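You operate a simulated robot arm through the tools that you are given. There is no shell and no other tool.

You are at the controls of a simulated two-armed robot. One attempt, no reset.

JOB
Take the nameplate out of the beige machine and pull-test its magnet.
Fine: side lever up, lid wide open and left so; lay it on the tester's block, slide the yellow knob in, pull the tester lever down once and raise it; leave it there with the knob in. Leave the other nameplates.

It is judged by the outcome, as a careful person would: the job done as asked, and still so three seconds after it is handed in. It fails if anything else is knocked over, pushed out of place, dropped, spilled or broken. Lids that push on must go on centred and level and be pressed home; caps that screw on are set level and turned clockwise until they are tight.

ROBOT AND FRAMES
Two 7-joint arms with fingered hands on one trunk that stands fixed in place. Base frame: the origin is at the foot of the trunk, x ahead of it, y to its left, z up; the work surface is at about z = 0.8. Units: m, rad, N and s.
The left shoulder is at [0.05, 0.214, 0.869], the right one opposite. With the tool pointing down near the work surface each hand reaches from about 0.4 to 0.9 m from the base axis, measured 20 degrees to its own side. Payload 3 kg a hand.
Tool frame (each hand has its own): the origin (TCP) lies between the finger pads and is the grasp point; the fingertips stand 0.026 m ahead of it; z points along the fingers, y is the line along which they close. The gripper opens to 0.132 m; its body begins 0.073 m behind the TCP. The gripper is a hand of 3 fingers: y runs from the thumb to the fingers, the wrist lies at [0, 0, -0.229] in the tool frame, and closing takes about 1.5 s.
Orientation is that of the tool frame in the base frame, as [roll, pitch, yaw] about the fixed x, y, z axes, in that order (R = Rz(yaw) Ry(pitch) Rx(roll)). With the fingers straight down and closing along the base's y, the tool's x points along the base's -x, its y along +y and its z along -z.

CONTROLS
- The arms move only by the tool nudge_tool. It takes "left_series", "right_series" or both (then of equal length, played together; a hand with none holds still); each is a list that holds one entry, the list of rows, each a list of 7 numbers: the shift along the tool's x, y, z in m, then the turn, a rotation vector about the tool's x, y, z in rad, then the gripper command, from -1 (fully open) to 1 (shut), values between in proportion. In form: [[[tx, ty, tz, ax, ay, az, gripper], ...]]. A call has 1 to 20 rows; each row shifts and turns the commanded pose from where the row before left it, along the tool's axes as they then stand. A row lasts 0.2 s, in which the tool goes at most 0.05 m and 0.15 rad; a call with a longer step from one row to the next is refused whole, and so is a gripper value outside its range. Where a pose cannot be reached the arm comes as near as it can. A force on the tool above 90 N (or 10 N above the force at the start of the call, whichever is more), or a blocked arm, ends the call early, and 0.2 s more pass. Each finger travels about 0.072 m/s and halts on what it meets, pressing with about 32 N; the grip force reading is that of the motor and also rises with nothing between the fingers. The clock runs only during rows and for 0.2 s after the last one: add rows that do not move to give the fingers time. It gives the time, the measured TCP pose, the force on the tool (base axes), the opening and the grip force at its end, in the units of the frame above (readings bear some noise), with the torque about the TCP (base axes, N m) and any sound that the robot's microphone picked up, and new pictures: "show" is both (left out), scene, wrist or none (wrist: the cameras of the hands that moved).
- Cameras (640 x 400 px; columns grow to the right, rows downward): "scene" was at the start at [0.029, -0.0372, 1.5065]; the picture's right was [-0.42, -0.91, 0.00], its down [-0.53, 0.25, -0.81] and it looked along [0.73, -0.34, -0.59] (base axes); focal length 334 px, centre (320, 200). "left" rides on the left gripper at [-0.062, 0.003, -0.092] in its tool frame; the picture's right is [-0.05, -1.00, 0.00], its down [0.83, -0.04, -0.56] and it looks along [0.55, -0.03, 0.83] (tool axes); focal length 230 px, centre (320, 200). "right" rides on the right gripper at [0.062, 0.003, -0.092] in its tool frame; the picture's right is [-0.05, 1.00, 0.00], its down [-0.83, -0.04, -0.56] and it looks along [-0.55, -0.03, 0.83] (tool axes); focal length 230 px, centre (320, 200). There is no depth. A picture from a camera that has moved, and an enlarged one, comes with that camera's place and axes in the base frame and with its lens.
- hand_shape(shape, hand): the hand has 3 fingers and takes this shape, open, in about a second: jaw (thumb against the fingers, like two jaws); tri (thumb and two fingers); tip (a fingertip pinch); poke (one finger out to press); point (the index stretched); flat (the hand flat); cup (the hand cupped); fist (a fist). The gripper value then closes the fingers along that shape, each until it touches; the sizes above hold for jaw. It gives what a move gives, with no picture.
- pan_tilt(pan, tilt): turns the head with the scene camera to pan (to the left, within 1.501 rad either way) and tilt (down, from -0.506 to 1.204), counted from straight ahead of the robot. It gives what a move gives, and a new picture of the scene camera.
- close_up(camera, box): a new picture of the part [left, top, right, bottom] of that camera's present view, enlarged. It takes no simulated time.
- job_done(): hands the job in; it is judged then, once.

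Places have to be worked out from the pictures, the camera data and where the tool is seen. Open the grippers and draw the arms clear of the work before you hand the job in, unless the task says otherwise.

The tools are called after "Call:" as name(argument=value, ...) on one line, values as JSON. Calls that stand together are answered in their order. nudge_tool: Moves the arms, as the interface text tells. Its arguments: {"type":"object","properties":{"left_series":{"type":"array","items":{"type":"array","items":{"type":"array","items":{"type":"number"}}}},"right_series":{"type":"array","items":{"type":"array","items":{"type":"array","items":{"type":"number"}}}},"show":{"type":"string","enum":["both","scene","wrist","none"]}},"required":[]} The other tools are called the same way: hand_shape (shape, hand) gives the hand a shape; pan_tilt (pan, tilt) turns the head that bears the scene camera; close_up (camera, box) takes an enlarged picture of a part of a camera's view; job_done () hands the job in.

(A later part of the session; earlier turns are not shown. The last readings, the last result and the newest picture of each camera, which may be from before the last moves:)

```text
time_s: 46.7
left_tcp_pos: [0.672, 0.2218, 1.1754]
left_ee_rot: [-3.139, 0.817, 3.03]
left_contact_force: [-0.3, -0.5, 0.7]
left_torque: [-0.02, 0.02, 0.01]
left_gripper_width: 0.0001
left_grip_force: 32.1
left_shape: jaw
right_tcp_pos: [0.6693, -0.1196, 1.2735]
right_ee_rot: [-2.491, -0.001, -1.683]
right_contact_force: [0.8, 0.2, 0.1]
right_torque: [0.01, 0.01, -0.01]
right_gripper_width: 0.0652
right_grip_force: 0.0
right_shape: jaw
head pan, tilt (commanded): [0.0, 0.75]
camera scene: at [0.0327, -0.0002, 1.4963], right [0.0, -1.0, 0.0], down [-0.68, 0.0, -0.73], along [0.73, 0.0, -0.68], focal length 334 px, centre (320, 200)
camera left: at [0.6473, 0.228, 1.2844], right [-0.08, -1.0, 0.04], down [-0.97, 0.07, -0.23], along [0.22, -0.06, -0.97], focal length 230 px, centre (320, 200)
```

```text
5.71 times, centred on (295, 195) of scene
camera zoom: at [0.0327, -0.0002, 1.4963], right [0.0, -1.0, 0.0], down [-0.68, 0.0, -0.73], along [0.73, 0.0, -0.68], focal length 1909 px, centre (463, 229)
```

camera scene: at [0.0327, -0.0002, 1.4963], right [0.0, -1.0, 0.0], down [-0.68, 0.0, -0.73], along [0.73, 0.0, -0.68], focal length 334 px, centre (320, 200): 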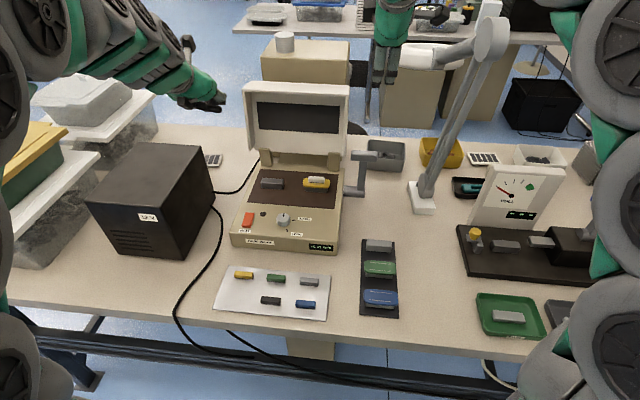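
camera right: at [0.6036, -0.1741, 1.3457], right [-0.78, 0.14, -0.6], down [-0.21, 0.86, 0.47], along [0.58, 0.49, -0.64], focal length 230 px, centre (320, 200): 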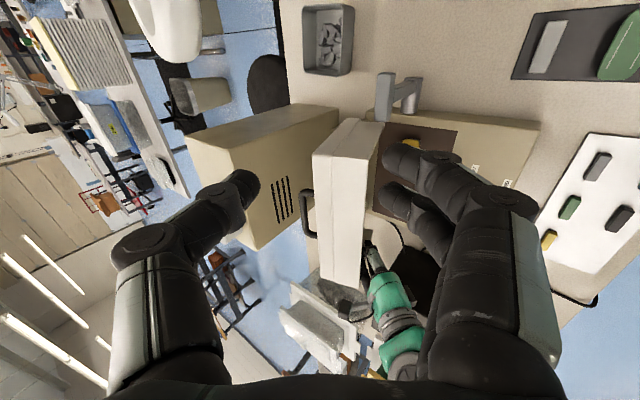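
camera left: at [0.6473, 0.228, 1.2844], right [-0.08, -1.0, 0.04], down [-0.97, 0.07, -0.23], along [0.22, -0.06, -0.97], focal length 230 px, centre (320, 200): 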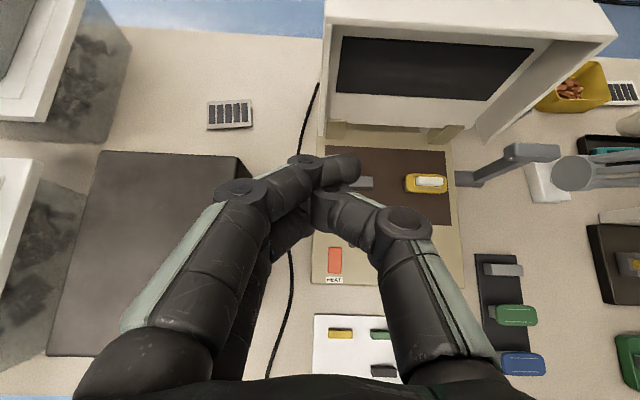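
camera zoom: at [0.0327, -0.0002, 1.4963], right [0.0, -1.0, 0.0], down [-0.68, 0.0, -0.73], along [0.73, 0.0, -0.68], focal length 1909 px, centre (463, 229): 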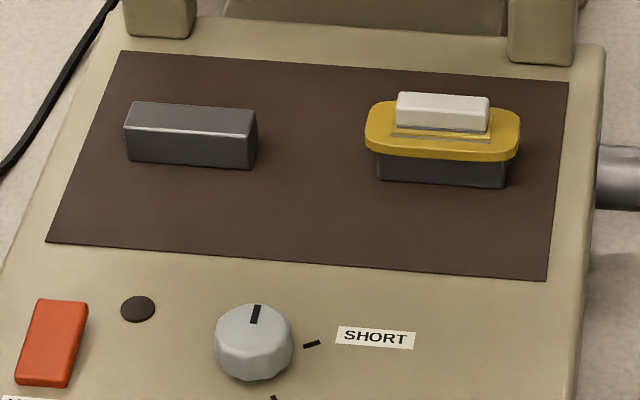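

Everything is in place: lid open at its stop, machine not shifted, and the nameplate (78×38 mm, magnet on top) sits at about (0.776, 0.010), plate z ≈ 0.870–0.877. I withdraw the left arm and bring the right hand, turned to point down, above and in front of the nameplate.

Call:
nudge_tool(left_series=[[[0.0144, 0.015, -0.0321, 0, 0, 0, 1], [0.0144, 0.015, -0.0321, 0, 0, 0, 1], [0.0144, 0.015, -0.0321, 0, 0, 0, 0.5], [0.0144, 0.015, -0.0321, 0, 0, 0, 0], [0.0144, 0.015, -0.0321, 0, 0, 0, -0.5], [0.0144, 0.015, -0.0321, 0, 0, 0, -1], [0.0144, 0.015, -0.0321, 0, 0, 0, -1], [0, 0, 0, 0, 0, 0, -1], [0, 0, 0, 0, 0, 0, -1], [0, 0, 0, 0, 0, 0, -1], [0, 0, 0, 0, 0, 0, -1], [0, 0, 0, 0, 0, 0, -1], [0, 0, 0, 0, 0, 0, -1]]], right_series=[[[-0.0174, 0.0165, 0.0258, 0, 0, 0, 0], [-0.0174, 0.0165, 0.0258, 0, 0, 0, 0], [-0.0174, 0.0165, 0.0258, 0, 0, 0, 0], [-0.0174, 0.0165, 0.0258, 0, 0, 0, 0], [-0.0174, 0.0165, 0.0258, 0, 0, 0, 0], [-0.0174, 0.0165, 0.0258, 0, 0, 0, 0], [-0.0174, 0.0165, 0.0258, 0, 0, 0, 0], [0, 0, 0, -0.13, 0, 0, 0], [0, 0, 0, -0.13, 0, 0, 0], [0, 0, 0, -0.13, 0, 0, 0], [0, 0, 0, -0.13, 0, 0, 0], [0, 0, 0, -0.13, 0, 0, 0], [0, 0, 0, 0, 0, 0, 0]]], show="both")

```text
time_s: 49.5
left_tcp_pos: [0.4522, 0.3524, 1.2542]
left_ee_rot: [-3.14, 0.816, 3.03]
left_contact_force: [0.5, 0.6, -0.2]
left_torque: [0.0, -0.05, 0.01]
left_gripper_width: 0.1319
left_grip_force: 0.0
left_shape: jaw
right_tcp_pos: [0.6987, 0.0014, 1.059]
right_ee_rot: [3.141, 0.0, -1.68]
right_contact_force: [0.1, -0.5, 0.3]
right_torque: [-0.02, 0.0, 0.01]
right_gripper_width: 0.0656
right_grip_force: 0.1
right_shape: jaw
head pan, tilt (commanded): [0.0, 0.75]
camera scene: at [0.0327, -0.0002, 1.4963], right [0.0, -1.0, 0.0], down [-0.68, 0.0, -0.73], along [0.73, 0.0, -0.68], focal length 334 px, centre (320, 200)
camera right: at [0.6897, -0.0607, 1.1526], right [-0.99, 0.16, 0.0], down [0.13, 0.82, 0.56], along [0.09, 0.55, -0.83], focal length 230 px, centre (320, 200)
camera left: at [0.4266, 0.3581, 1.3621], right [-0.08, -1.0, 0.04], down [-0.97, 0.07, -0.23], along [0.22, -0.06, -0.97], focal length 230 px, centre (320, 200)
```

scene: 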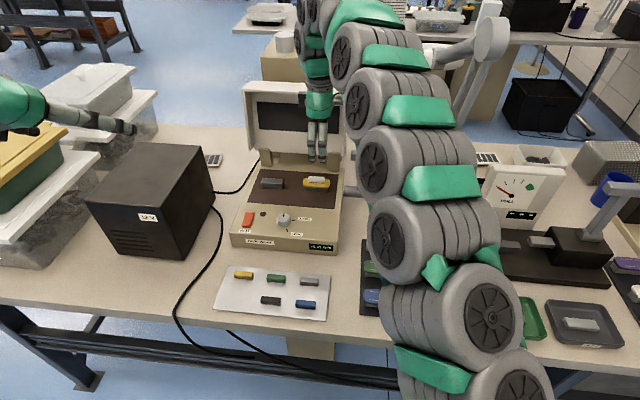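
right: 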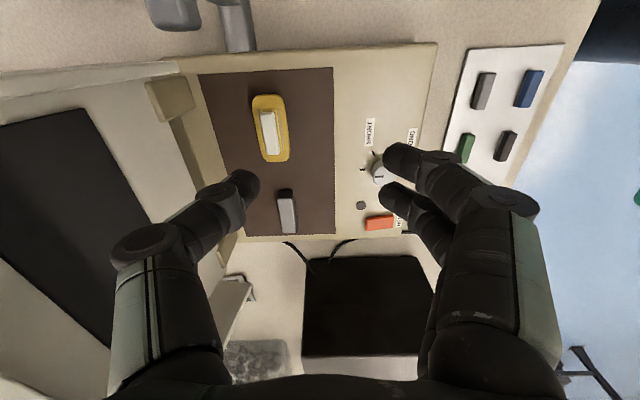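
left: 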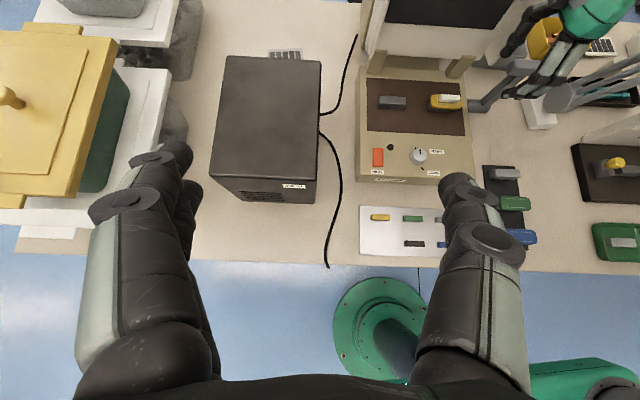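

The right camera sees the nameplate clearly; I enlarge to measure it.

Call:
close_up(camera="right", box=[190, 60, 350, 240])

```text
2.22 times, centred on (270, 150) of right
camera zoom: at [0.6897, -0.0607, 1.1526], right [-0.99, 0.16, 0.0], down [0.13, 0.82, 0.56], along [0.09, 0.55, -0.83], focal length 511 px, centre (431, 311)
```

zoom: 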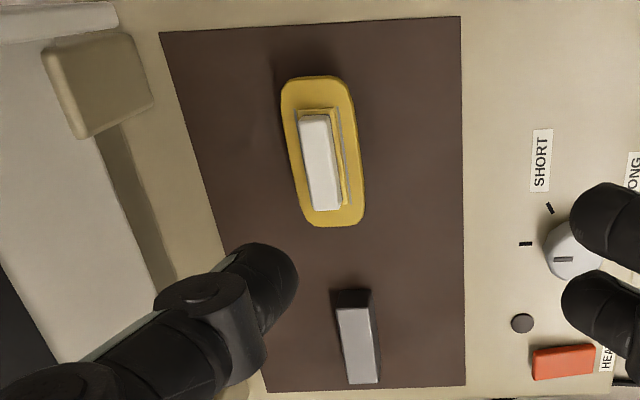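

The two views put the plate centre near x 0.762–0.770, y 0.010. I move above it to z ≈ 0.985 and re-measure from there.

Call:
nudge_tool(right_series=[[[-0.0039, -0.0158, 0.0185, 0, 0, 0, 0], [-0.0039, -0.0158, 0.0185, 0, 0, 0, 0], [-0.0039, -0.0158, 0.0185, 0, 0, 0, 0], [-0.0039, -0.0158, 0.0185, 0, 0, 0, 0], [0, 0, 0, 0, 0, 0, 0]]], show="both")

Call:
close_up(camera="right", box=[230, 60, 410, 220])

Call:
close_up(camera="left", box=[340, 0, 560, 180])

```text
time_s: 50.7
left_tcp_pos: [0.4517, 0.3522, 1.2537]
left_ee_rot: [-3.139, 0.819, 3.03]
left_contact_force: [-0.9, -0.2, 0.1]
left_torque: [-0.01, 0.04, -0.06]
left_gripper_width: 0.1318
left_grip_force: 0.0
left_shape: jaw
right_tcp_pos: [0.762, 0.0098, 0.987]
right_ee_rot: [-3.14, 0.001, -1.681]
right_contact_force: [0.4, 1.2, -0.3]
right_torque: [-0.02, -0.02, -0.01]
right_gripper_width: 0.0657
right_grip_force: 0.0
right_shape: jaw
head pan, tilt (commanded): [0.0, 0.75]
camera scene: at [0.0327, -0.0002, 1.4963], right [0.0, -1.0, 0.0], down [-0.68, 0.0, -0.73], along [0.73, 0.0, -0.68], focal length 334 px, centre (320, 200)
camera right: at [0.7535, -0.0507, 1.0802], right [-0.99, 0.16, 0.0], down [0.13, 0.82, 0.56], along [0.09, 0.55, -0.83], focal length 230 px, centre (320, 200)
```

scene: 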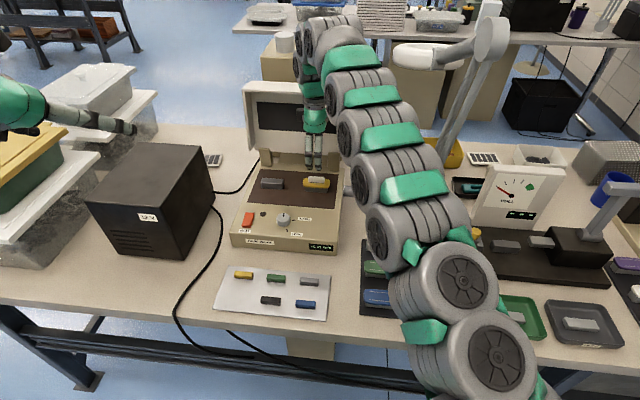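
right: 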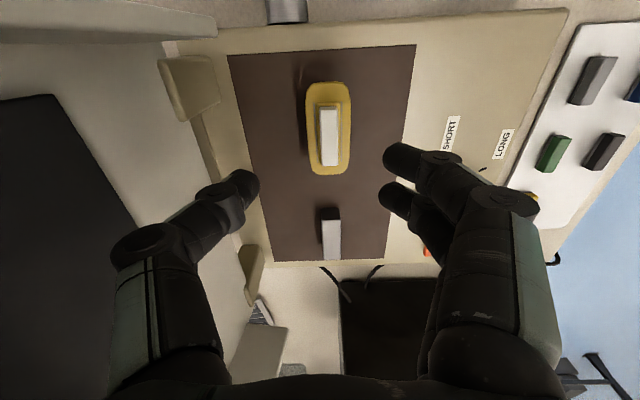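

```text
2.50 times, centred on (320, 140) of right
camera zoom: at [0.7535, -0.0507, 1.0802], right [-0.99, 0.16, 0.0], down [0.13, 0.82, 0.56], along [0.09, 0.55, -0.83], focal length 575 px, centre (320, 350)
```

zoom: 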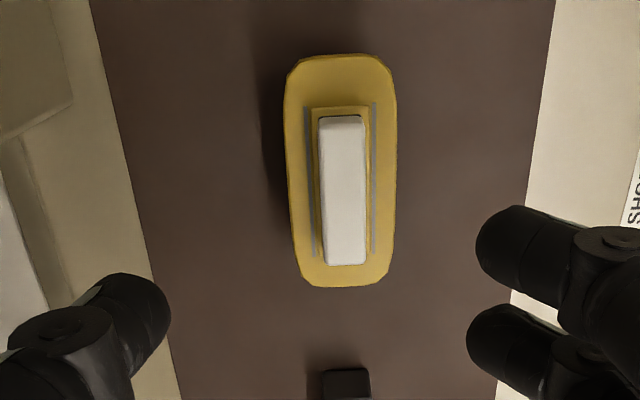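

```text
2.22 times, centred on (450, 90) of left
camera zoom: at [0.4266, 0.358, 1.3621], right [-0.08, -1.0, 0.04], down [-0.97, 0.07, -0.23], along [0.22, -0.06, -0.97], focal length 511 px, centre (31, 444)
```

zoom: 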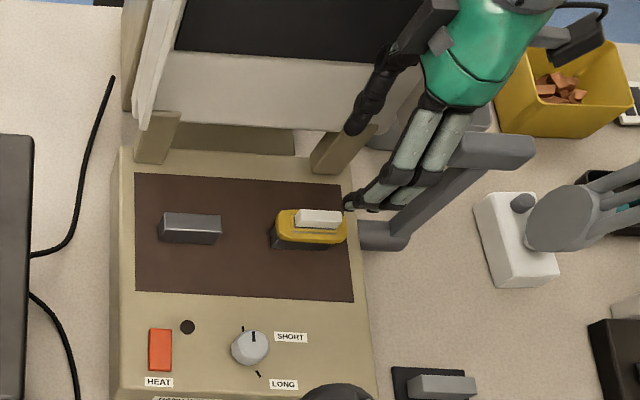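

From here the plate centre is at x ≈ 0.756, y ≈ 0.008, top z ≈ 0.889, axis aligned with the hand. I shift 6 mm toward the robot and descend with fingers open around its short sides.

Call:
nudge_tool(right_series=[[[0, 0.0022, 0.016, 0, 0, 0, 0], [0, 0.0022, 0.016, 0, 0, 0, 0], [0, 0.0022, 0.016, 0, 0, 0, 0], [0, 0, 0.016, 0, 0, 0, 0], [0, 0, 0.012, 0, 0, 0, 0], [0, 0, 0, 0, 0, 0, 0]]], show="both")

Call:
close_up(camera="left", box=[340, 0, 560, 180])

```text
time_s: 52.1
left_tcp_pos: [0.4529, 0.3527, 1.254]
left_ee_rot: [-3.141, 0.817, 3.031]
left_contact_force: [-0.9, 0.2, 0.0]
left_torque: [-0.03, 0.0, 0.01]
left_gripper_width: 0.132
left_grip_force: 0.0
left_shape: jaw
right_tcp_pos: [0.7568, 0.0092, 0.9096]
right_ee_rot: [3.141, 0.0, -1.682]
right_contact_force: [-0.3, 0.6, 0.1]
right_torque: [0.0, -0.05, 0.0]
right_gripper_width: 0.0659
right_grip_force: 0.1
right_shape: jaw
head pan, tilt (commanded): [0.0, 0.75]
camera scene: at [0.0327, -0.0002, 1.4963], right [0.0, -1.0, 0.0], down [-0.68, 0.0, -0.73], along [0.73, 0.0, -0.68], focal length 334 px, centre (320, 200)
camera right: at [0.7481, -0.0516, 1.0026], right [-0.99, 0.16, 0.0], down [0.13, 0.82, 0.56], along [0.09, 0.55, -0.83], focal length 230 px, centre (320, 200)
```

scene: 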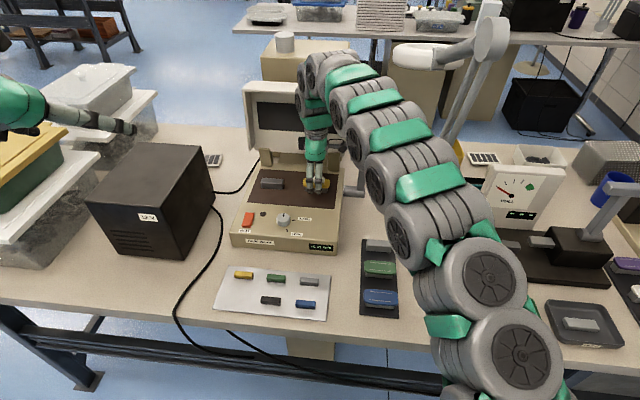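
right: 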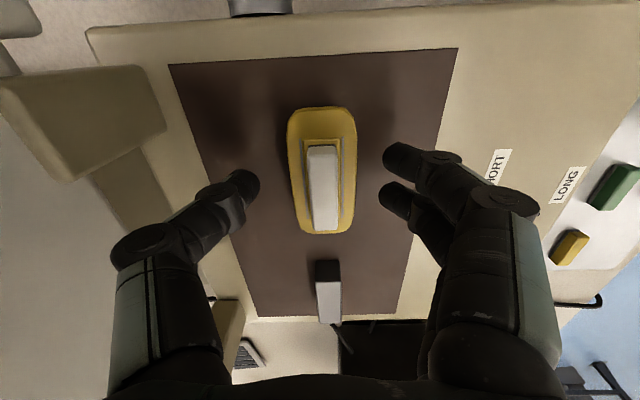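

```text
2.22 times, centred on (450, 90) of left
camera zoom: at [0.4266, 0.358, 1.3621], right [-0.08, -1.0, 0.04], down [-0.97, 0.07, -0.23], along [0.22, -0.06, -0.97], focal length 511 px, centre (31, 444)
```

zoom: 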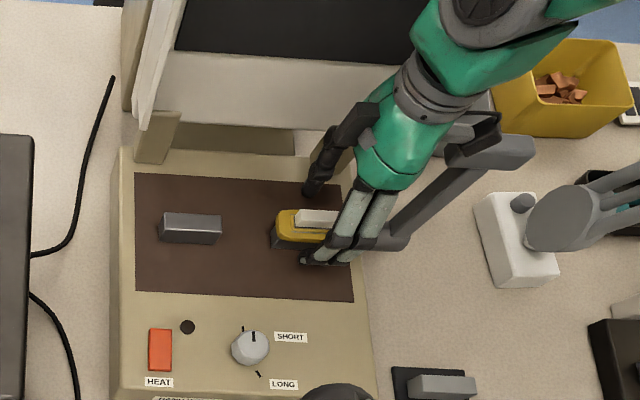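

Plate top is 20 mm below the TCP (z ≈ 0.8895) and centred. I go down 12 mm and close on its long edges.

Call:
nudge_tool(right_series=[[[0, 0.0005, 0.0065, 0, 0, 0, 0], [0, 0.0005, 0.006, 0, 0, 0, 0], [0, 0, 0, 0, 0, 0, 0.15], [0, 0, 0, 0, 0, 0, 0.3], [0, 0, 0, 0, 0, 0, 0.45], [0, 0, 0, 0, 0, 0, 0.6], [0, 0, 0, 0, 0, 0, 0.7], [0, 0, 0, 0, 0, 0, 0.7], [0, 0, 0, 0, 0, 0, 0.7]]], show="both")

Call:
close_up(camera="left", box=[400, 40, 520, 140])

```text
time_s: 54.1
left_tcp_pos: [0.4518, 0.3526, 1.2524]
left_ee_rot: [-3.14, 0.816, 3.03]
left_contact_force: [-0.1, 0.6, -0.7]
left_torque: [0.02, 0.0, 0.0]
left_gripper_width: 0.1318
left_grip_force: 0.1
left_shape: jaw
right_tcp_pos: [0.7555, 0.0102, 0.8969]
right_ee_rot: [3.141, -0.001, -1.679]
right_contact_force: [-5.4, 0.7, -5.3]
right_torque: [0.05, 0.14, 0.0]
right_gripper_width: 0.0188
right_grip_force: 32.1
right_shape: jaw
head pan, tilt (commanded): [0.0, 0.75]
camera scene: at [0.0327, -0.0002, 1.4963], right [0.0, -1.0, 0.0], down [-0.68, 0.0, -0.73], along [0.73, 0.0, -0.68], focal length 334 px, centre (320, 200)
camera right: at [0.7465, -0.0509, 0.9904], right [-0.99, 0.16, 0.0], down [0.13, 0.82, 0.56], along [0.09, 0.55, -0.83], focal length 230 px, centre (320, 200)
```

scene: 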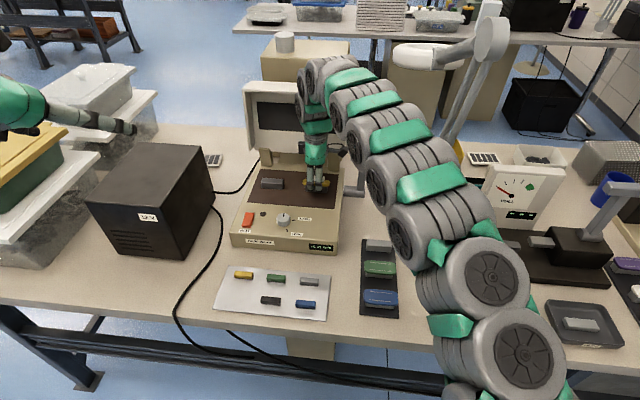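
right: 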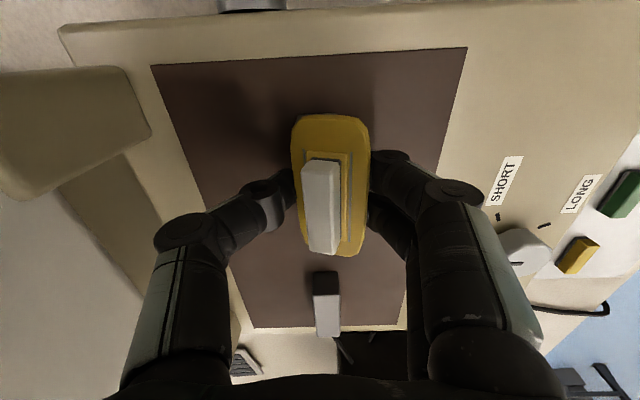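

```text
4.00 times, centred on (460, 90) of left
camera zoom: at [0.4265, 0.3581, 1.3621], right [-0.08, -1.0, 0.04], down [-0.97, 0.07, -0.23], along [0.22, -0.06, -0.97], focal length 920 px, centre (-240, 640)
```

zoom: 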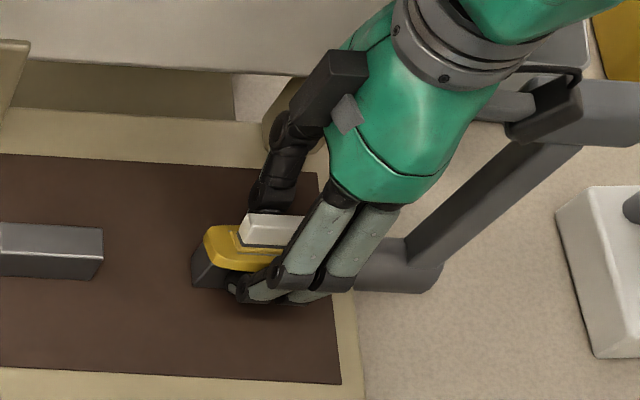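

The plate seems to have been tipped slightly by the curling fingertips. I reopen a little to let it settle and look again.

Call:
nudge_tool(right_series=[[[0, 0, 0, 0, 0, 0, 0.4], [0, 0, 0, 0, 0, 0, 0.2], [0, 0, 0, 0, 0, 0, 0.1], [0, 0, 0, 0, 0, 0, 0.1]]], show="wrist")

Call:
close_up(camera="right", box=[230, 80, 430, 280])

Call:
close_up(camera="left", box=[400, 40, 520, 140])

```text
time_s: 55.1
left_tcp_pos: [0.452, 0.3525, 1.2531]
left_ee_rot: [-3.139, 0.817, 3.029]
left_contact_force: [-0.2, 0.3, 0.8]
left_torque: [0.02, -0.03, -0.01]
left_gripper_width: 0.1321
left_grip_force: 0.1
left_shape: jaw
right_tcp_pos: [0.7564, 0.009, 0.8984]
right_ee_rot: [3.141, 0.0, -1.685]
right_contact_force: [-1.0, 0.5, 0.2]
right_torque: [0.0, 0.02, 0.01]
right_gripper_width: 0.059
right_grip_force: 0.1
right_shape: jaw
head pan, tilt (commanded): [0.0, 0.75]
camera right: at [0.7466, -0.051, 0.9907], right [-0.99, 0.16, 0.0], down [0.13, 0.82, 0.56], along [0.09, 0.55, -0.83], focal length 230 px, centre (320, 200)
```

right: 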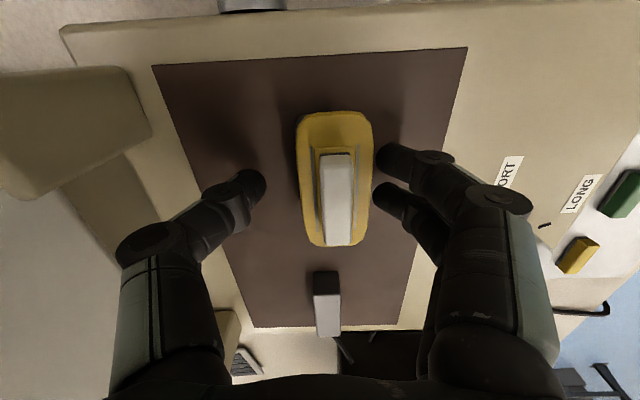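

```text
2.00 times, centred on (330, 180) of right
camera zoom: at [0.7466, -0.051, 0.9907], right [-0.99, 0.16, 0.0], down [0.13, 0.82, 0.56], along [0.09, 0.55, -0.83], focal length 460 px, centre (300, 240)
```

zoom: 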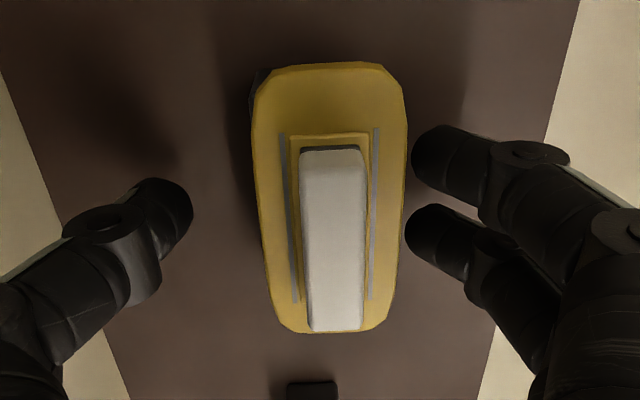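

```text
4.00 times, centred on (460, 90) of left
camera zoom: at [0.4266, 0.358, 1.3621], right [-0.08, -1.0, 0.04], down [-0.97, 0.07, -0.23], along [0.22, -0.06, -0.97], focal length 920 px, centre (-240, 640)
```

zoom: 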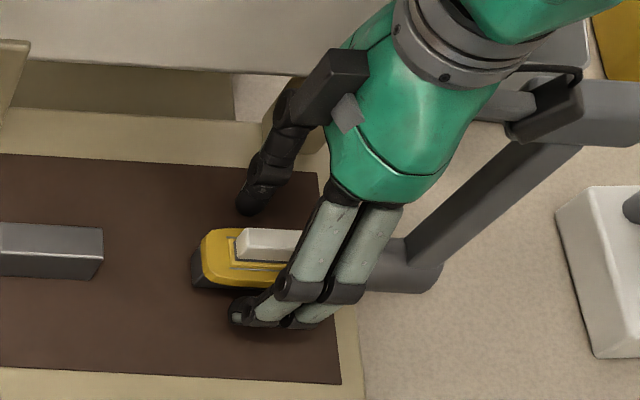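

The plate settled back on the block, just shifted a few millimetres toward the robot. I raise the hand 6 mm so the rounded fingertips meet the plate edge squarely, recentre, and close again gently.

Call:
nudge_tool(right_series=[[[0, 0.0025, -0.0065, 0, 0, 0, 0.1], [0, 0.0025, 0, 0, 0, 0, 0.1], [0, 0, 0, 0, 0, 0, 0.2], [0, 0, 0, 0, 0, 0, 0.3], [0, 0, 0, 0, 0, 0, 0.4], [0, 0, 0, 0, 0, 0, 0.45], [0, 0, 0, 0, 0, 0, 0.5], [0, 0, 0, 0, 0, 0, 0.5]]], show="wrist")

Call:
close_up(camera="right", box=[230, 80, 430, 280])

Call:
close_up(camera="left", box=[400, 40, 520, 140])

```text
time_s: 56.9
left_tcp_pos: [0.4517, 0.3535, 1.2533]
left_ee_rot: [-3.139, 0.816, 3.03]
left_contact_force: [-0.5, 0.0, 0.2]
left_torque: [-0.02, 0.01, 0.01]
left_gripper_width: 0.1316
left_grip_force: 0.1
left_shape: jaw
right_tcp_pos: [0.7511, 0.012, 0.9048]
right_ee_rot: [-3.141, 0.001, -1.681]
right_contact_force: [-0.3, -1.2, 0.2]
right_torque: [0.0, 0.03, 0.0]
right_gripper_width: 0.0345
right_grip_force: 0.0
right_shape: jaw
head pan, tilt (commanded): [0.0, 0.75]
camera right: at [0.7413, -0.0505, 0.997], right [-0.99, 0.16, 0.0], down [0.13, 0.82, 0.56], along [0.09, 0.55, -0.83], focal length 230 px, centre (320, 200)
```

right: 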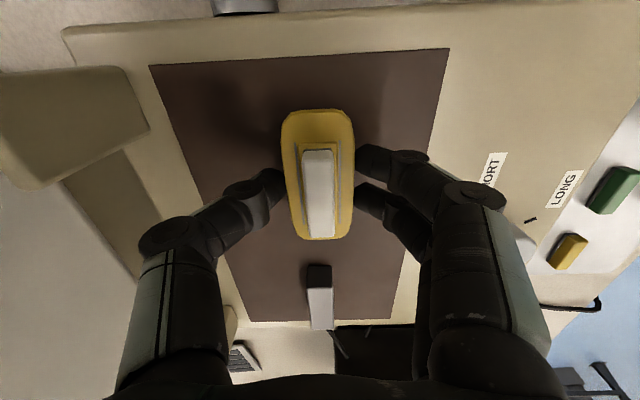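

```text
2.00 times, centred on (330, 180) of right
camera zoom: at [0.7413, -0.0505, 0.997], right [-0.99, 0.16, 0.0], down [0.13, 0.82, 0.56], along [0.09, 0.55, -0.83], focal length 460 px, centre (300, 240)
```

zoom: 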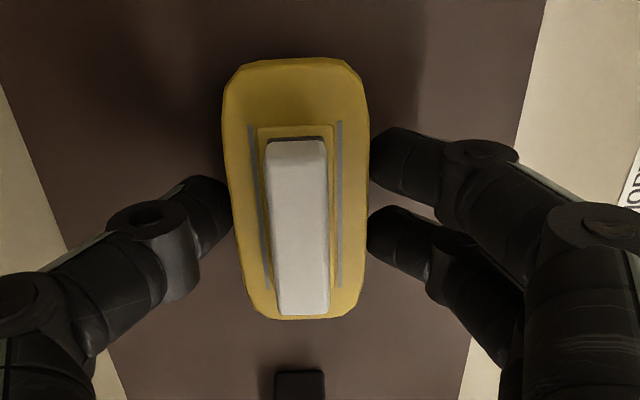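

```text
4.00 times, centred on (460, 90) of left
camera zoom: at [0.4265, 0.358, 1.3621], right [-0.08, -1.0, 0.04], down [-0.97, 0.07, -0.23], along [0.22, -0.06, -0.97], focal length 920 px, centre (-240, 640)
```

zoom: 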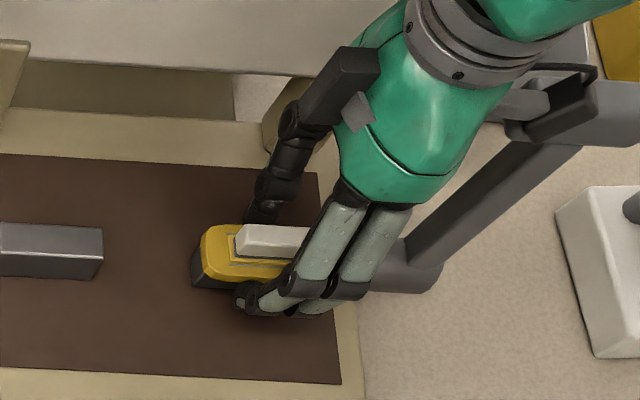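

Thumb and fingers now flank the plate symmetrically, barely touching. I close further to grip.

Call:
nudge_tool(right_series=[[[0, 0, 0, 0, 0, 0, 0.55], [0, 0, 0, 0, 0, 0, 0.6], [0, 0, 0, 0, 0, 0, 0.65], [0, 0, 0, 0, 0, 0, 0.65]]], show="wrist")

Call:
close_up(camera="right", box=[230, 80, 430, 280])

Call:
close_up(camera="left", box=[400, 40, 520, 140])

```text
time_s: 57.9
left_tcp_pos: [0.4517, 0.3524, 1.2532]
left_ee_rot: [-3.14, 0.818, 3.031]
left_contact_force: [0.6, -0.3, -0.4]
left_torque: [-0.04, -0.02, -0.02]
left_gripper_width: 0.1319
left_grip_force: 0.1
left_shape: jaw
right_tcp_pos: [0.7498, 0.0097, 0.9037]
right_ee_rot: [-3.14, 0.0, -1.682]
right_contact_force: [0.4, 0.1, -0.9]
right_torque: [-0.01, 0.03, 0.03]
right_gripper_width: 0.0299
right_grip_force: 32.0
right_shape: jaw
head pan, tilt (commanded): [0.0, 0.75]
camera right: at [0.7413, -0.0505, 0.997], right [-0.99, 0.16, 0.0], down [0.13, 0.82, 0.56], along [0.09, 0.55, -0.83], focal length 230 px, centre (320, 200)
```

right: 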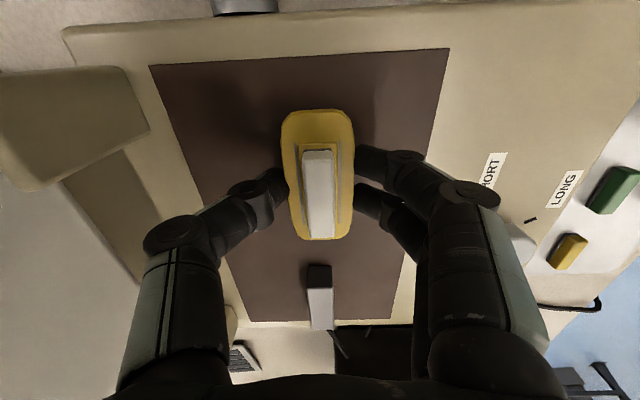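

```text
2.00 times, centred on (330, 180) of right
camera zoom: at [0.7413, -0.0505, 0.997], right [-0.99, 0.16, 0.0], down [0.13, 0.82, 0.56], along [0.09, 0.55, -0.83], focal length 460 px, centre (300, 240)
```

zoom: 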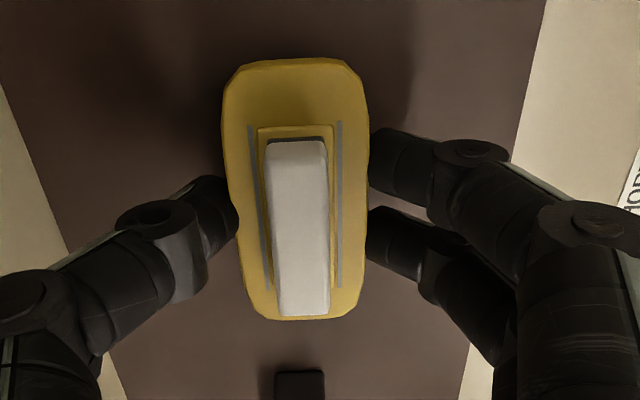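

```text
4.00 times, centred on (460, 90) of left
camera zoom: at [0.4266, 0.358, 1.3621], right [-0.08, -1.0, 0.04], down [-0.97, 0.07, -0.23], along [0.22, -0.06, -0.97], focal length 920 px, centre (-240, 640)
```

zoom: 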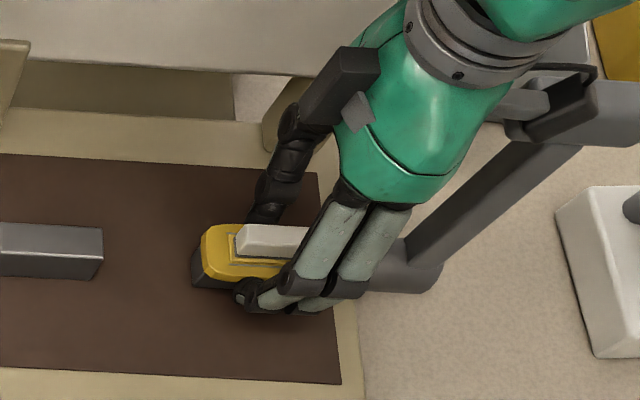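

Good: firm grip with the plate still level. I lift it 2 cm slowly and check.

Call:
nudge_tool(right_series=[[[0, 0, -0.005, 0, 0, 0, 0.68], [0, 0, -0.007, 0, 0, 0, 0.68], [0, 0, -0.01, 0, 0, 0, 0.68], [0, 0, 0, 0, 0, 0, 0.68]]], show="wrist")

Call:
close_up(camera="left", box=[400, 40, 520, 140])

```text
time_s: 58.9
left_tcp_pos: [0.4522, 0.352, 1.2532]
left_ee_rot: [-3.14, 0.817, 3.031]
left_contact_force: [0.8, -0.3, -0.9]
left_torque: [-0.05, -0.02, -0.01]
left_gripper_width: 0.132
left_grip_force: 0.1
left_shape: jaw
right_tcp_pos: [0.7516, 0.0099, 0.926]
right_ee_rot: [3.142, 0.001, -1.683]
right_contact_force: [0.3, -0.1, -1.4]
right_torque: [0.01, 0.03, -0.02]
right_gripper_width: 0.0298
right_grip_force: 31.8
right_shape: jaw
head pan, tilt (commanded): [0.0, 0.75]
camera right: at [0.7416, -0.0509, 1.0188], right [-0.99, 0.16, 0.0], down [0.13, 0.82, 0.56], along [0.09, 0.55, -0.83], focal length 230 px, centre (320, 200)
```

right: 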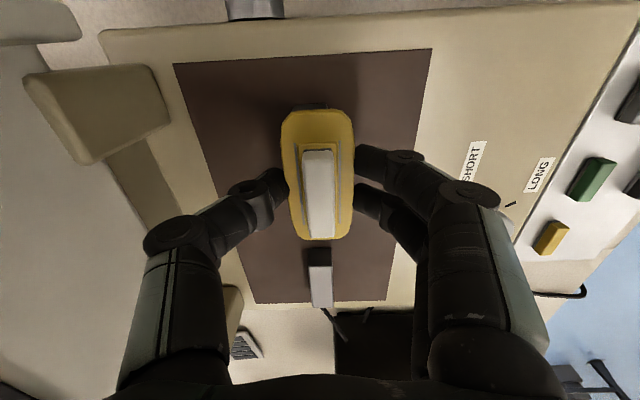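

```text
4.00 times, centred on (460, 90) of left
camera zoom: at [0.4266, 0.358, 1.3621], right [-0.08, -1.0, 0.04], down [-0.97, 0.07, -0.23], along [0.22, -0.06, -0.97], focal length 920 px, centre (-240, 640)
```

zoom: 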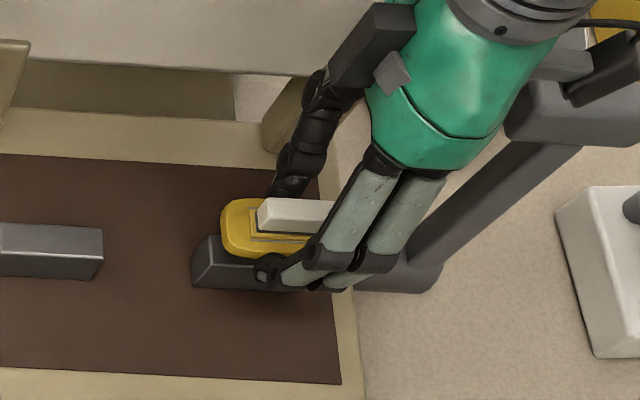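

The nameplate is held level and centred under the hand. I carry it up and back toward the robot, then to the right at safe height, clear of lever, lamp and gauge.

Call:
nudge_tool(right_series=[[[0, 0, -0.03, 0, 0, 0, 0.68], [0, 0.01, -0.03, 0, 0, 0, 0.68], [0.006, 0.03, -0.024, 0, 0, 0, 0.68], [0.006, 0.03, -0.024, 0, 0, 0, 0.68], [0.006, 0.03, -0.024, 0, 0, 0, 0.68], [0.006, 0.03, -0.024, 0, 0, 0, 0.68], [0.038, 0.0033, -0.0025, 0, 0, 0, 0.68], [0.038, 0.0033, -0.0025, 0, 0, 0, 0.68], [0.038, 0.0033, -0.0025, 0, 0, 0, 0.68], [0.038, 0.0033, -0.0025, 0, 0, 0, 0.68], [0.038, 0.0033, -0.0025, 0, 0, 0, 0.68], [0, 0, 0, 0, 0, 0, 0.68]]], show="both")

```text
time_s: 61.5
left_tcp_pos: [0.4512, 0.3522, 1.2537]
left_ee_rot: [-3.14, 0.817, 3.03]
left_contact_force: [0.6, -0.2, -0.5]
left_torque: [0.01, -0.01, -0.01]
left_gripper_width: 0.1317
left_grip_force: 0.1
left_shape: jaw
right_tcp_pos: [0.5826, -0.1877, 1.0957]
right_ee_rot: [3.141, -0.001, -1.682]
right_contact_force: [-0.3, 0.4, -0.8]
right_torque: [0.02, 0.01, -0.02]
right_gripper_width: 0.0294
right_grip_force: 32.6
right_shape: jaw
head pan, tilt (commanded): [0.0, 0.75]
camera scene: at [0.0327, -0.0002, 1.4963], right [0.0, -1.0, 0.0], down [-0.68, 0.0, -0.73], along [0.73, 0.0, -0.68], focal length 334 px, centre (320, 200)
camera right: at [0.5724, -0.2487, 1.1892], right [-0.99, 0.16, 0.0], down [0.13, 0.82, 0.56], along [0.09, 0.55, -0.83], focal length 230 px, centre (320, 200)
```

scene: 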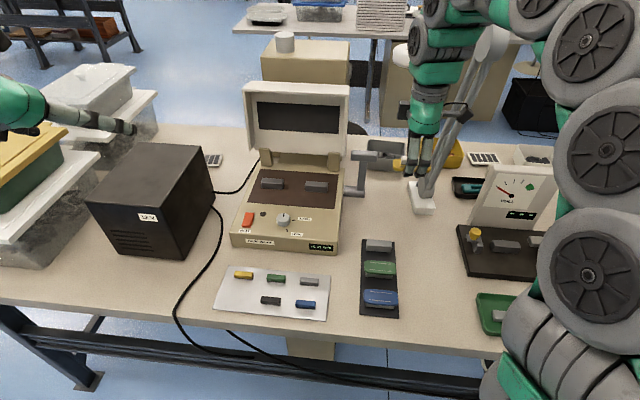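
right: 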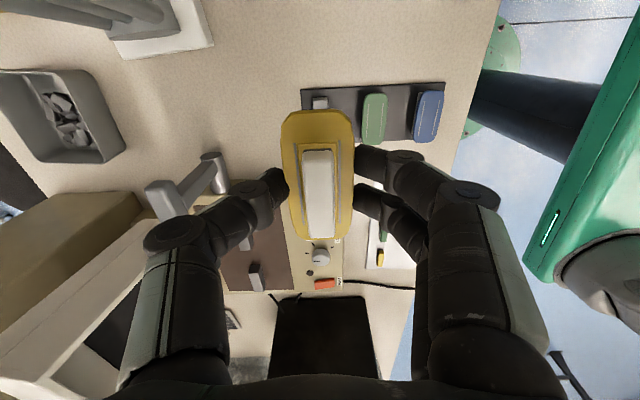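

The plate is safely clear. Before placing, I turn the head toward the tester for a precise look.

Call:
pan_tilt(pan=-0.55, tilt=0.85)

Call:
close_up(camera="scene", box=[230, 60, 470, 240])

```text
time_s: 62.5
left_tcp_pos: [0.4519, 0.3528, 1.2529]
left_ee_rot: [-3.139, 0.817, 3.029]
left_contact_force: [-0.4, 0.5, 0.6]
left_torque: [-0.01, 0.0, 0.01]
left_gripper_width: 0.132
left_grip_force: 0.0
left_shape: jaw
right_tcp_pos: [0.5827, -0.1871, 1.0971]
right_ee_rot: [-3.141, -0.001, -1.682]
right_contact_force: [0.1, 0.3, -0.6]
right_torque: [0.02, 0.0, -0.02]
right_gripper_width: 0.0297
right_grip_force: 32.7
right_shape: jaw
head pan, tilt (commanded): [-0.55, 0.85]
camera scene: at [0.0165, -0.041, 1.4883], right [-0.52, -0.85, 0.0], down [-0.64, 0.39, -0.66], along [0.56, -0.34, -0.75], focal length 334 px, centre (320, 200)
```

scene: 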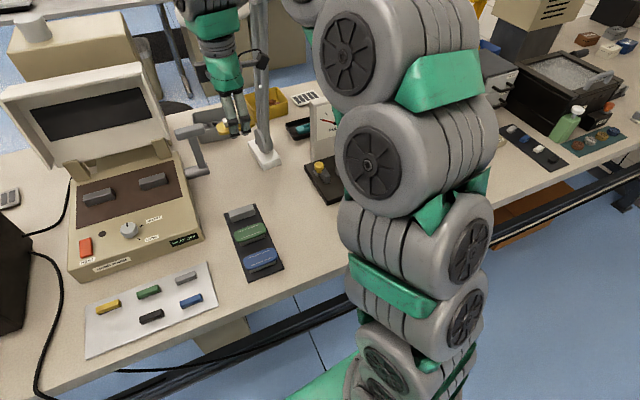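

```text
2.22 times, centred on (350, 150) of scene
camera zoom: at [0.0165, -0.041, 1.4883], right [-0.52, -0.85, 0.0], down [-0.64, 0.39, -0.66], along [0.56, -0.34, -0.75], focal length 743 px, centre (253, 311)
```

zoom: 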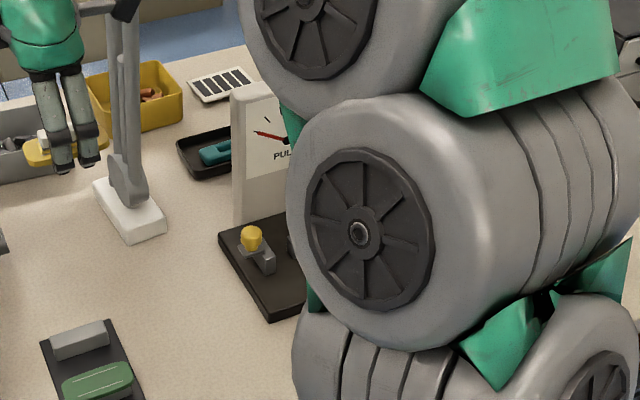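

The arm hides the tester from the head, but the earlier views triangulate well: block top centre (0.566, −0.466, 0.8445), clamp jaw ≈ y −0.40, puller bar end ≈ y −0.517, gauge face x ≥ 0.647. I move the plate above the block at height.

Call:
nudge_tool(right_series=[[[0.035, -0.0018, 0.0, 0, 0, 0, 0.68], [0.035, -0.0018, 0.0, 0, 0, 0, 0.68], [0.035, -0.0018, 0.0, 0, 0, 0, 0.68], [0.035, -0.0018, 0.0, 0, 0, 0, 0.68], [0.035, -0.0018, 0.0, 0, 0, 0, 0.68], [0.035, -0.0018, 0.0, 0, 0, 0, 0.68], [0.035, -0.0018, 0.0, 0, 0, 0, 0.68], [0.035, -0.0018, 0.0, 0, 0, 0, 0.68], [0, 0, 0, 0, 0, 0, 0.68]]], show="both")

```text
time_s: 64.5
left_tcp_pos: [0.4517, 0.3519, 1.2539]
left_ee_rot: [-3.14, 0.816, 3.03]
left_contact_force: [0.6, -0.8, -0.6]
left_torque: [-0.02, 0.03, -0.01]
left_gripper_width: 0.1319
left_grip_force: 0.2
left_shape: jaw
right_tcp_pos: [0.5698, -0.4067, 1.0932]
right_ee_rot: [-3.139, 0.002, -1.684]
right_contact_force: [0.3, 0.1, 0.2]
right_torque: [-0.01, -0.02, 0.03]
right_gripper_width: 0.0293
right_grip_force: 32.4
right_shape: jaw
right hand out of reach, approached as far as the arm can: row 7, 8
head pan, tilt (commanded): [-0.55, 0.85]
camera scene: at [0.0165, -0.041, 1.4883], right [-0.52, -0.85, 0.0], down [-0.64, 0.39, -0.66], along [0.56, -0.34, -0.75], focal length 334 px, centre (320, 200)
camera right: at [0.5605, -0.468, 1.1865], right [-0.99, 0.16, 0.0], down [0.13, 0.82, 0.56], along [0.09, 0.55, -0.83], focal length 230 px, centre (320, 200)
```

scene: 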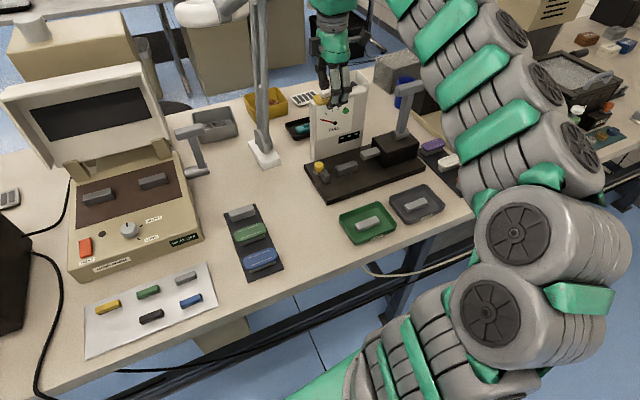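
right: 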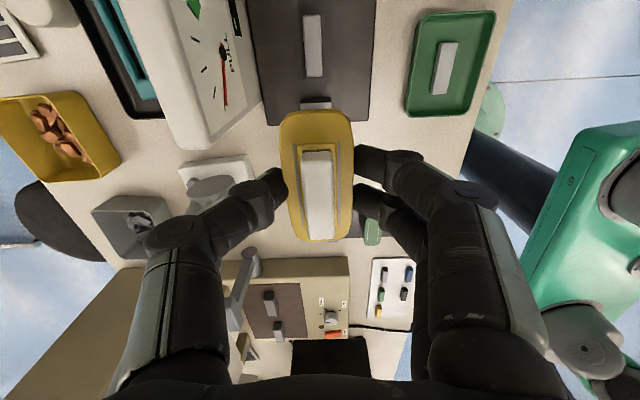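

The wrist is near its turning limit here. I lower to z ≈ 1.0 (still clear of everything) and try the rest of the sideways travel.

Call:
nudge_tool(right_series=[[[0, 0, 0.025, 0, 0, 0, 0.68], [0, 0, 0.025, 0, 0, 0, 0.68], [0, 0, 0.025, 0, 0, 0, 0.68], [0.012, 0, 0.01, 0, 0, 0, 0.68], [0.012, 0, 0, 0, 0, 0, 0.68], [0.012, 0, 0, 0, 0, 0, 0.68], [0.012, 0, 0, 0, 0, 0, 0.68], [0, 0, 0, 0, 0, 0, 0.68]]], show="both")

```text
time_s: 66.3
left_tcp_pos: [0.4528, 0.353, 1.2545]
left_ee_rot: [-3.142, 0.817, 3.029]
left_contact_force: [-0.2, -0.3, 1.3]
left_torque: [-0.02, 0.0, 0.01]
left_gripper_width: 0.132
left_grip_force: 0.0
left_shape: jaw
right_tcp_pos: [0.593, -0.4148, 1.0749]
right_ee_rot: [-3.13, 0.0, -1.689]
right_contact_force: [0.4, -0.2, 0.8]
right_torque: [0.0, 0.01, -0.02]
right_gripper_width: 0.0292
right_grip_force: 31.7
right_shape: jaw
right hand out of reach, approached as far as the arm can: row 1, 2, 3, 4, 5, 6, 7
head pan, tilt (commanded): [-0.55, 0.85]
camera scene: at [0.0165, -0.0411, 1.4883], right [-0.52, -0.85, 0.0], down [-0.64, 0.39, -0.66], along [0.56, -0.34, -0.75], focal length 334 px, centre (320, 200)
camera right: at [0.5816, -0.4758, 1.169], right [-0.99, 0.17, -0.01], down [0.14, 0.82, 0.55], along [0.1, 0.55, -0.83], focal length 230 px, centre (320, 200)
```

scene: 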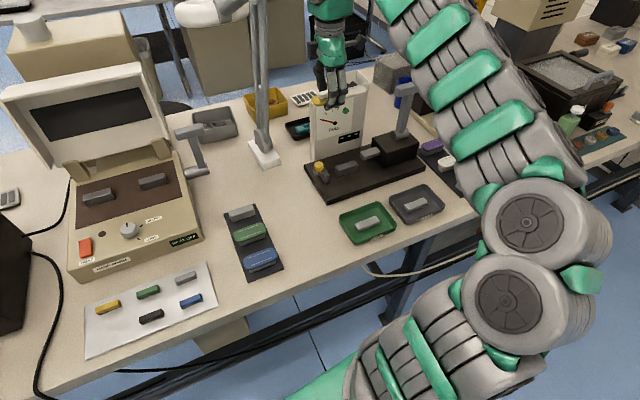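
right: 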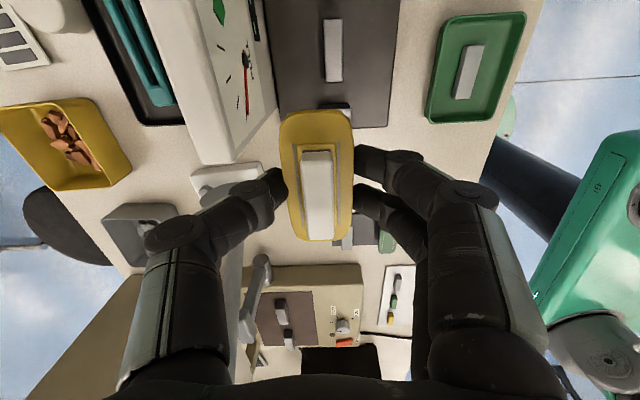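

The wrist cannot hold this turn at the tester. I back off to open space and turn the hand the other way round (half a turn), so the plate's long axis is the same but the wrist is unwound.

Call:
nudge_tool(right_series=[[[0, 0, -0.025, 0, 0, 0, 0.68], [-0.0125, 0.0325, -0.0063, 0, 0, 0, 0.68], [-0.0125, 0.0325, -0.0063, 0, 0, 0, 0.68], [-0.0125, 0.0325, -0.0063, 0, 0, 0, 0.68], [-0.0125, 0.0325, -0.0063, 0, 0, 0, 0.68], [0, 0, 0, 0, 0, 0.145, 0.68], [0, 0, 0, 0, 0, 0.145, 0.68], [0, 0, 0, 0, 0, 0.145, 0.68], [0, 0, 0, 0, 0, 0.145, 0.68], [0, 0, 0, 0, 0, 0.145, 0.68], [0, 0, 0, 0, 0, 0.145, 0.68], [0, 0, 0, 0, 0, 0.145, 0.68], [0, 0, 0, 0, 0, 0.145, 0.68], [0, 0, 0, 0, 0, 0.145, 0.68], [0, 0, 0, 0, 0, 0.145, 0.68], [0, 0, 0, 0, 0, 0.145, 0.68], [0, 0, 0, 0, 0, 0.145, 0.68], [0, 0, 0, 0, 0, 0, 0.68]]], show="both")

```text
time_s: 70.1
left_tcp_pos: [0.4518, 0.3525, 1.2537]
left_ee_rot: [-3.138, 0.818, 3.03]
left_contact_force: [0.6, -0.2, -0.3]
left_torque: [-0.04, 0.0, 0.03]
left_gripper_width: 0.1321
left_grip_force: 0.1
left_shape: jaw
right_tcp_pos: [0.4618, -0.3394, 1.1172]
right_ee_rot: [-3.141, 0.001, 2.859]
right_contact_force: [0.1, 0.9, 0.6]
right_torque: [0.02, 0.01, 0.02]
right_gripper_width: 0.015
right_grip_force: 31.5
right_shape: jaw
right hand out of reach, approached as far as the arm can: row 1
head pan, tilt (commanded): [-0.55, 0.85]
camera scene: at [0.0165, -0.0411, 1.4883], right [-0.52, -0.85, 0.0], down [-0.64, 0.39, -0.66], along [0.56, -0.34, -0.75], focal length 334 px, centre (320, 200)
camera right: at [0.4024, -0.3203, 1.2089], right [0.33, 0.94, 0.0], down [0.79, -0.27, 0.56], along [0.53, -0.18, -0.83], focal length 230 px, centre (320, 200)
```

scene: 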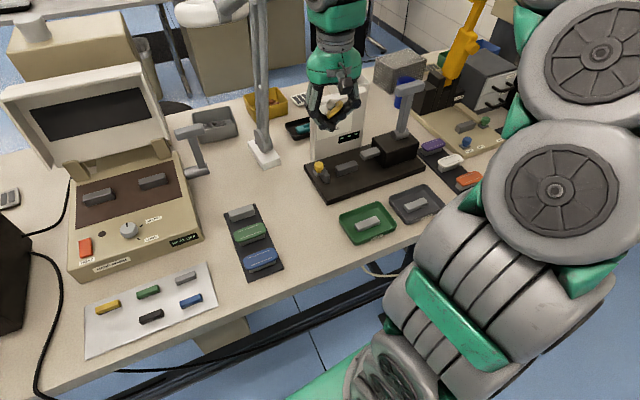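
right: 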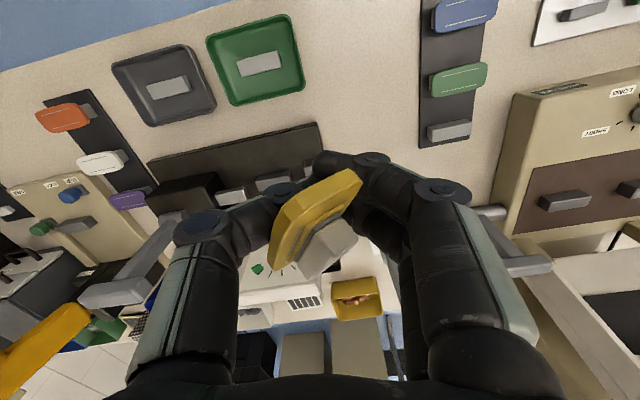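

The plate has shifted in the grip. I stop and look closely.

Call:
close_up(camera="right", box=[230, 120, 430, 300])

Call:
close_up(camera="scene", box=[280, 50, 400, 150])

```text
2.22 times, centred on (330, 210) of right
camera zoom: at [0.4024, -0.3203, 1.2089], right [0.33, 0.94, 0.0], down [0.79, -0.27, 0.56], along [0.53, -0.18, -0.83], focal length 511 px, centre (298, 178)
```

zoom: 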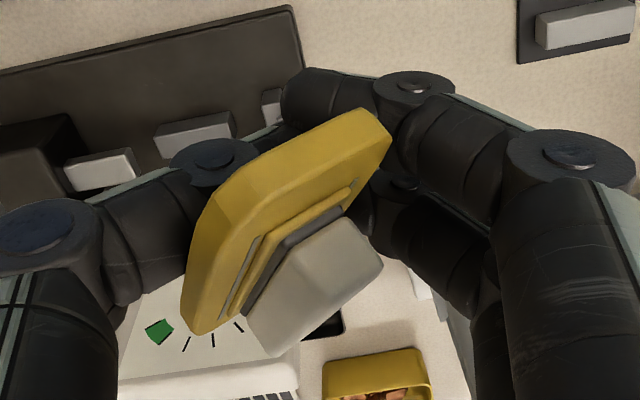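

```text
4.00 times, centred on (340, 100) of scene
camera zoom: at [0.0165, -0.0411, 1.4883], right [-0.52, -0.85, 0.0], down [-0.64, 0.39, -0.66], along [0.56, -0.34, -0.75], focal length 1337 px, centre (240, 600)
```

zoom: 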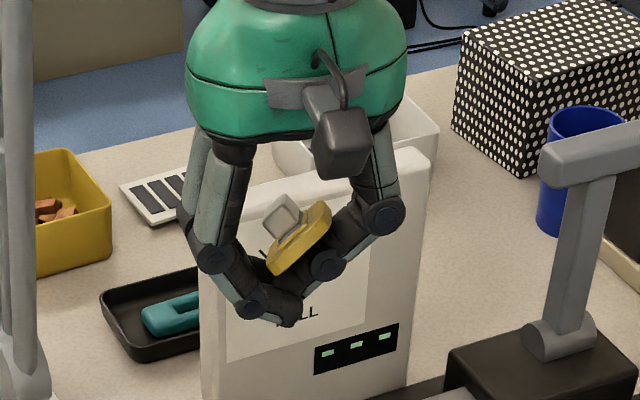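

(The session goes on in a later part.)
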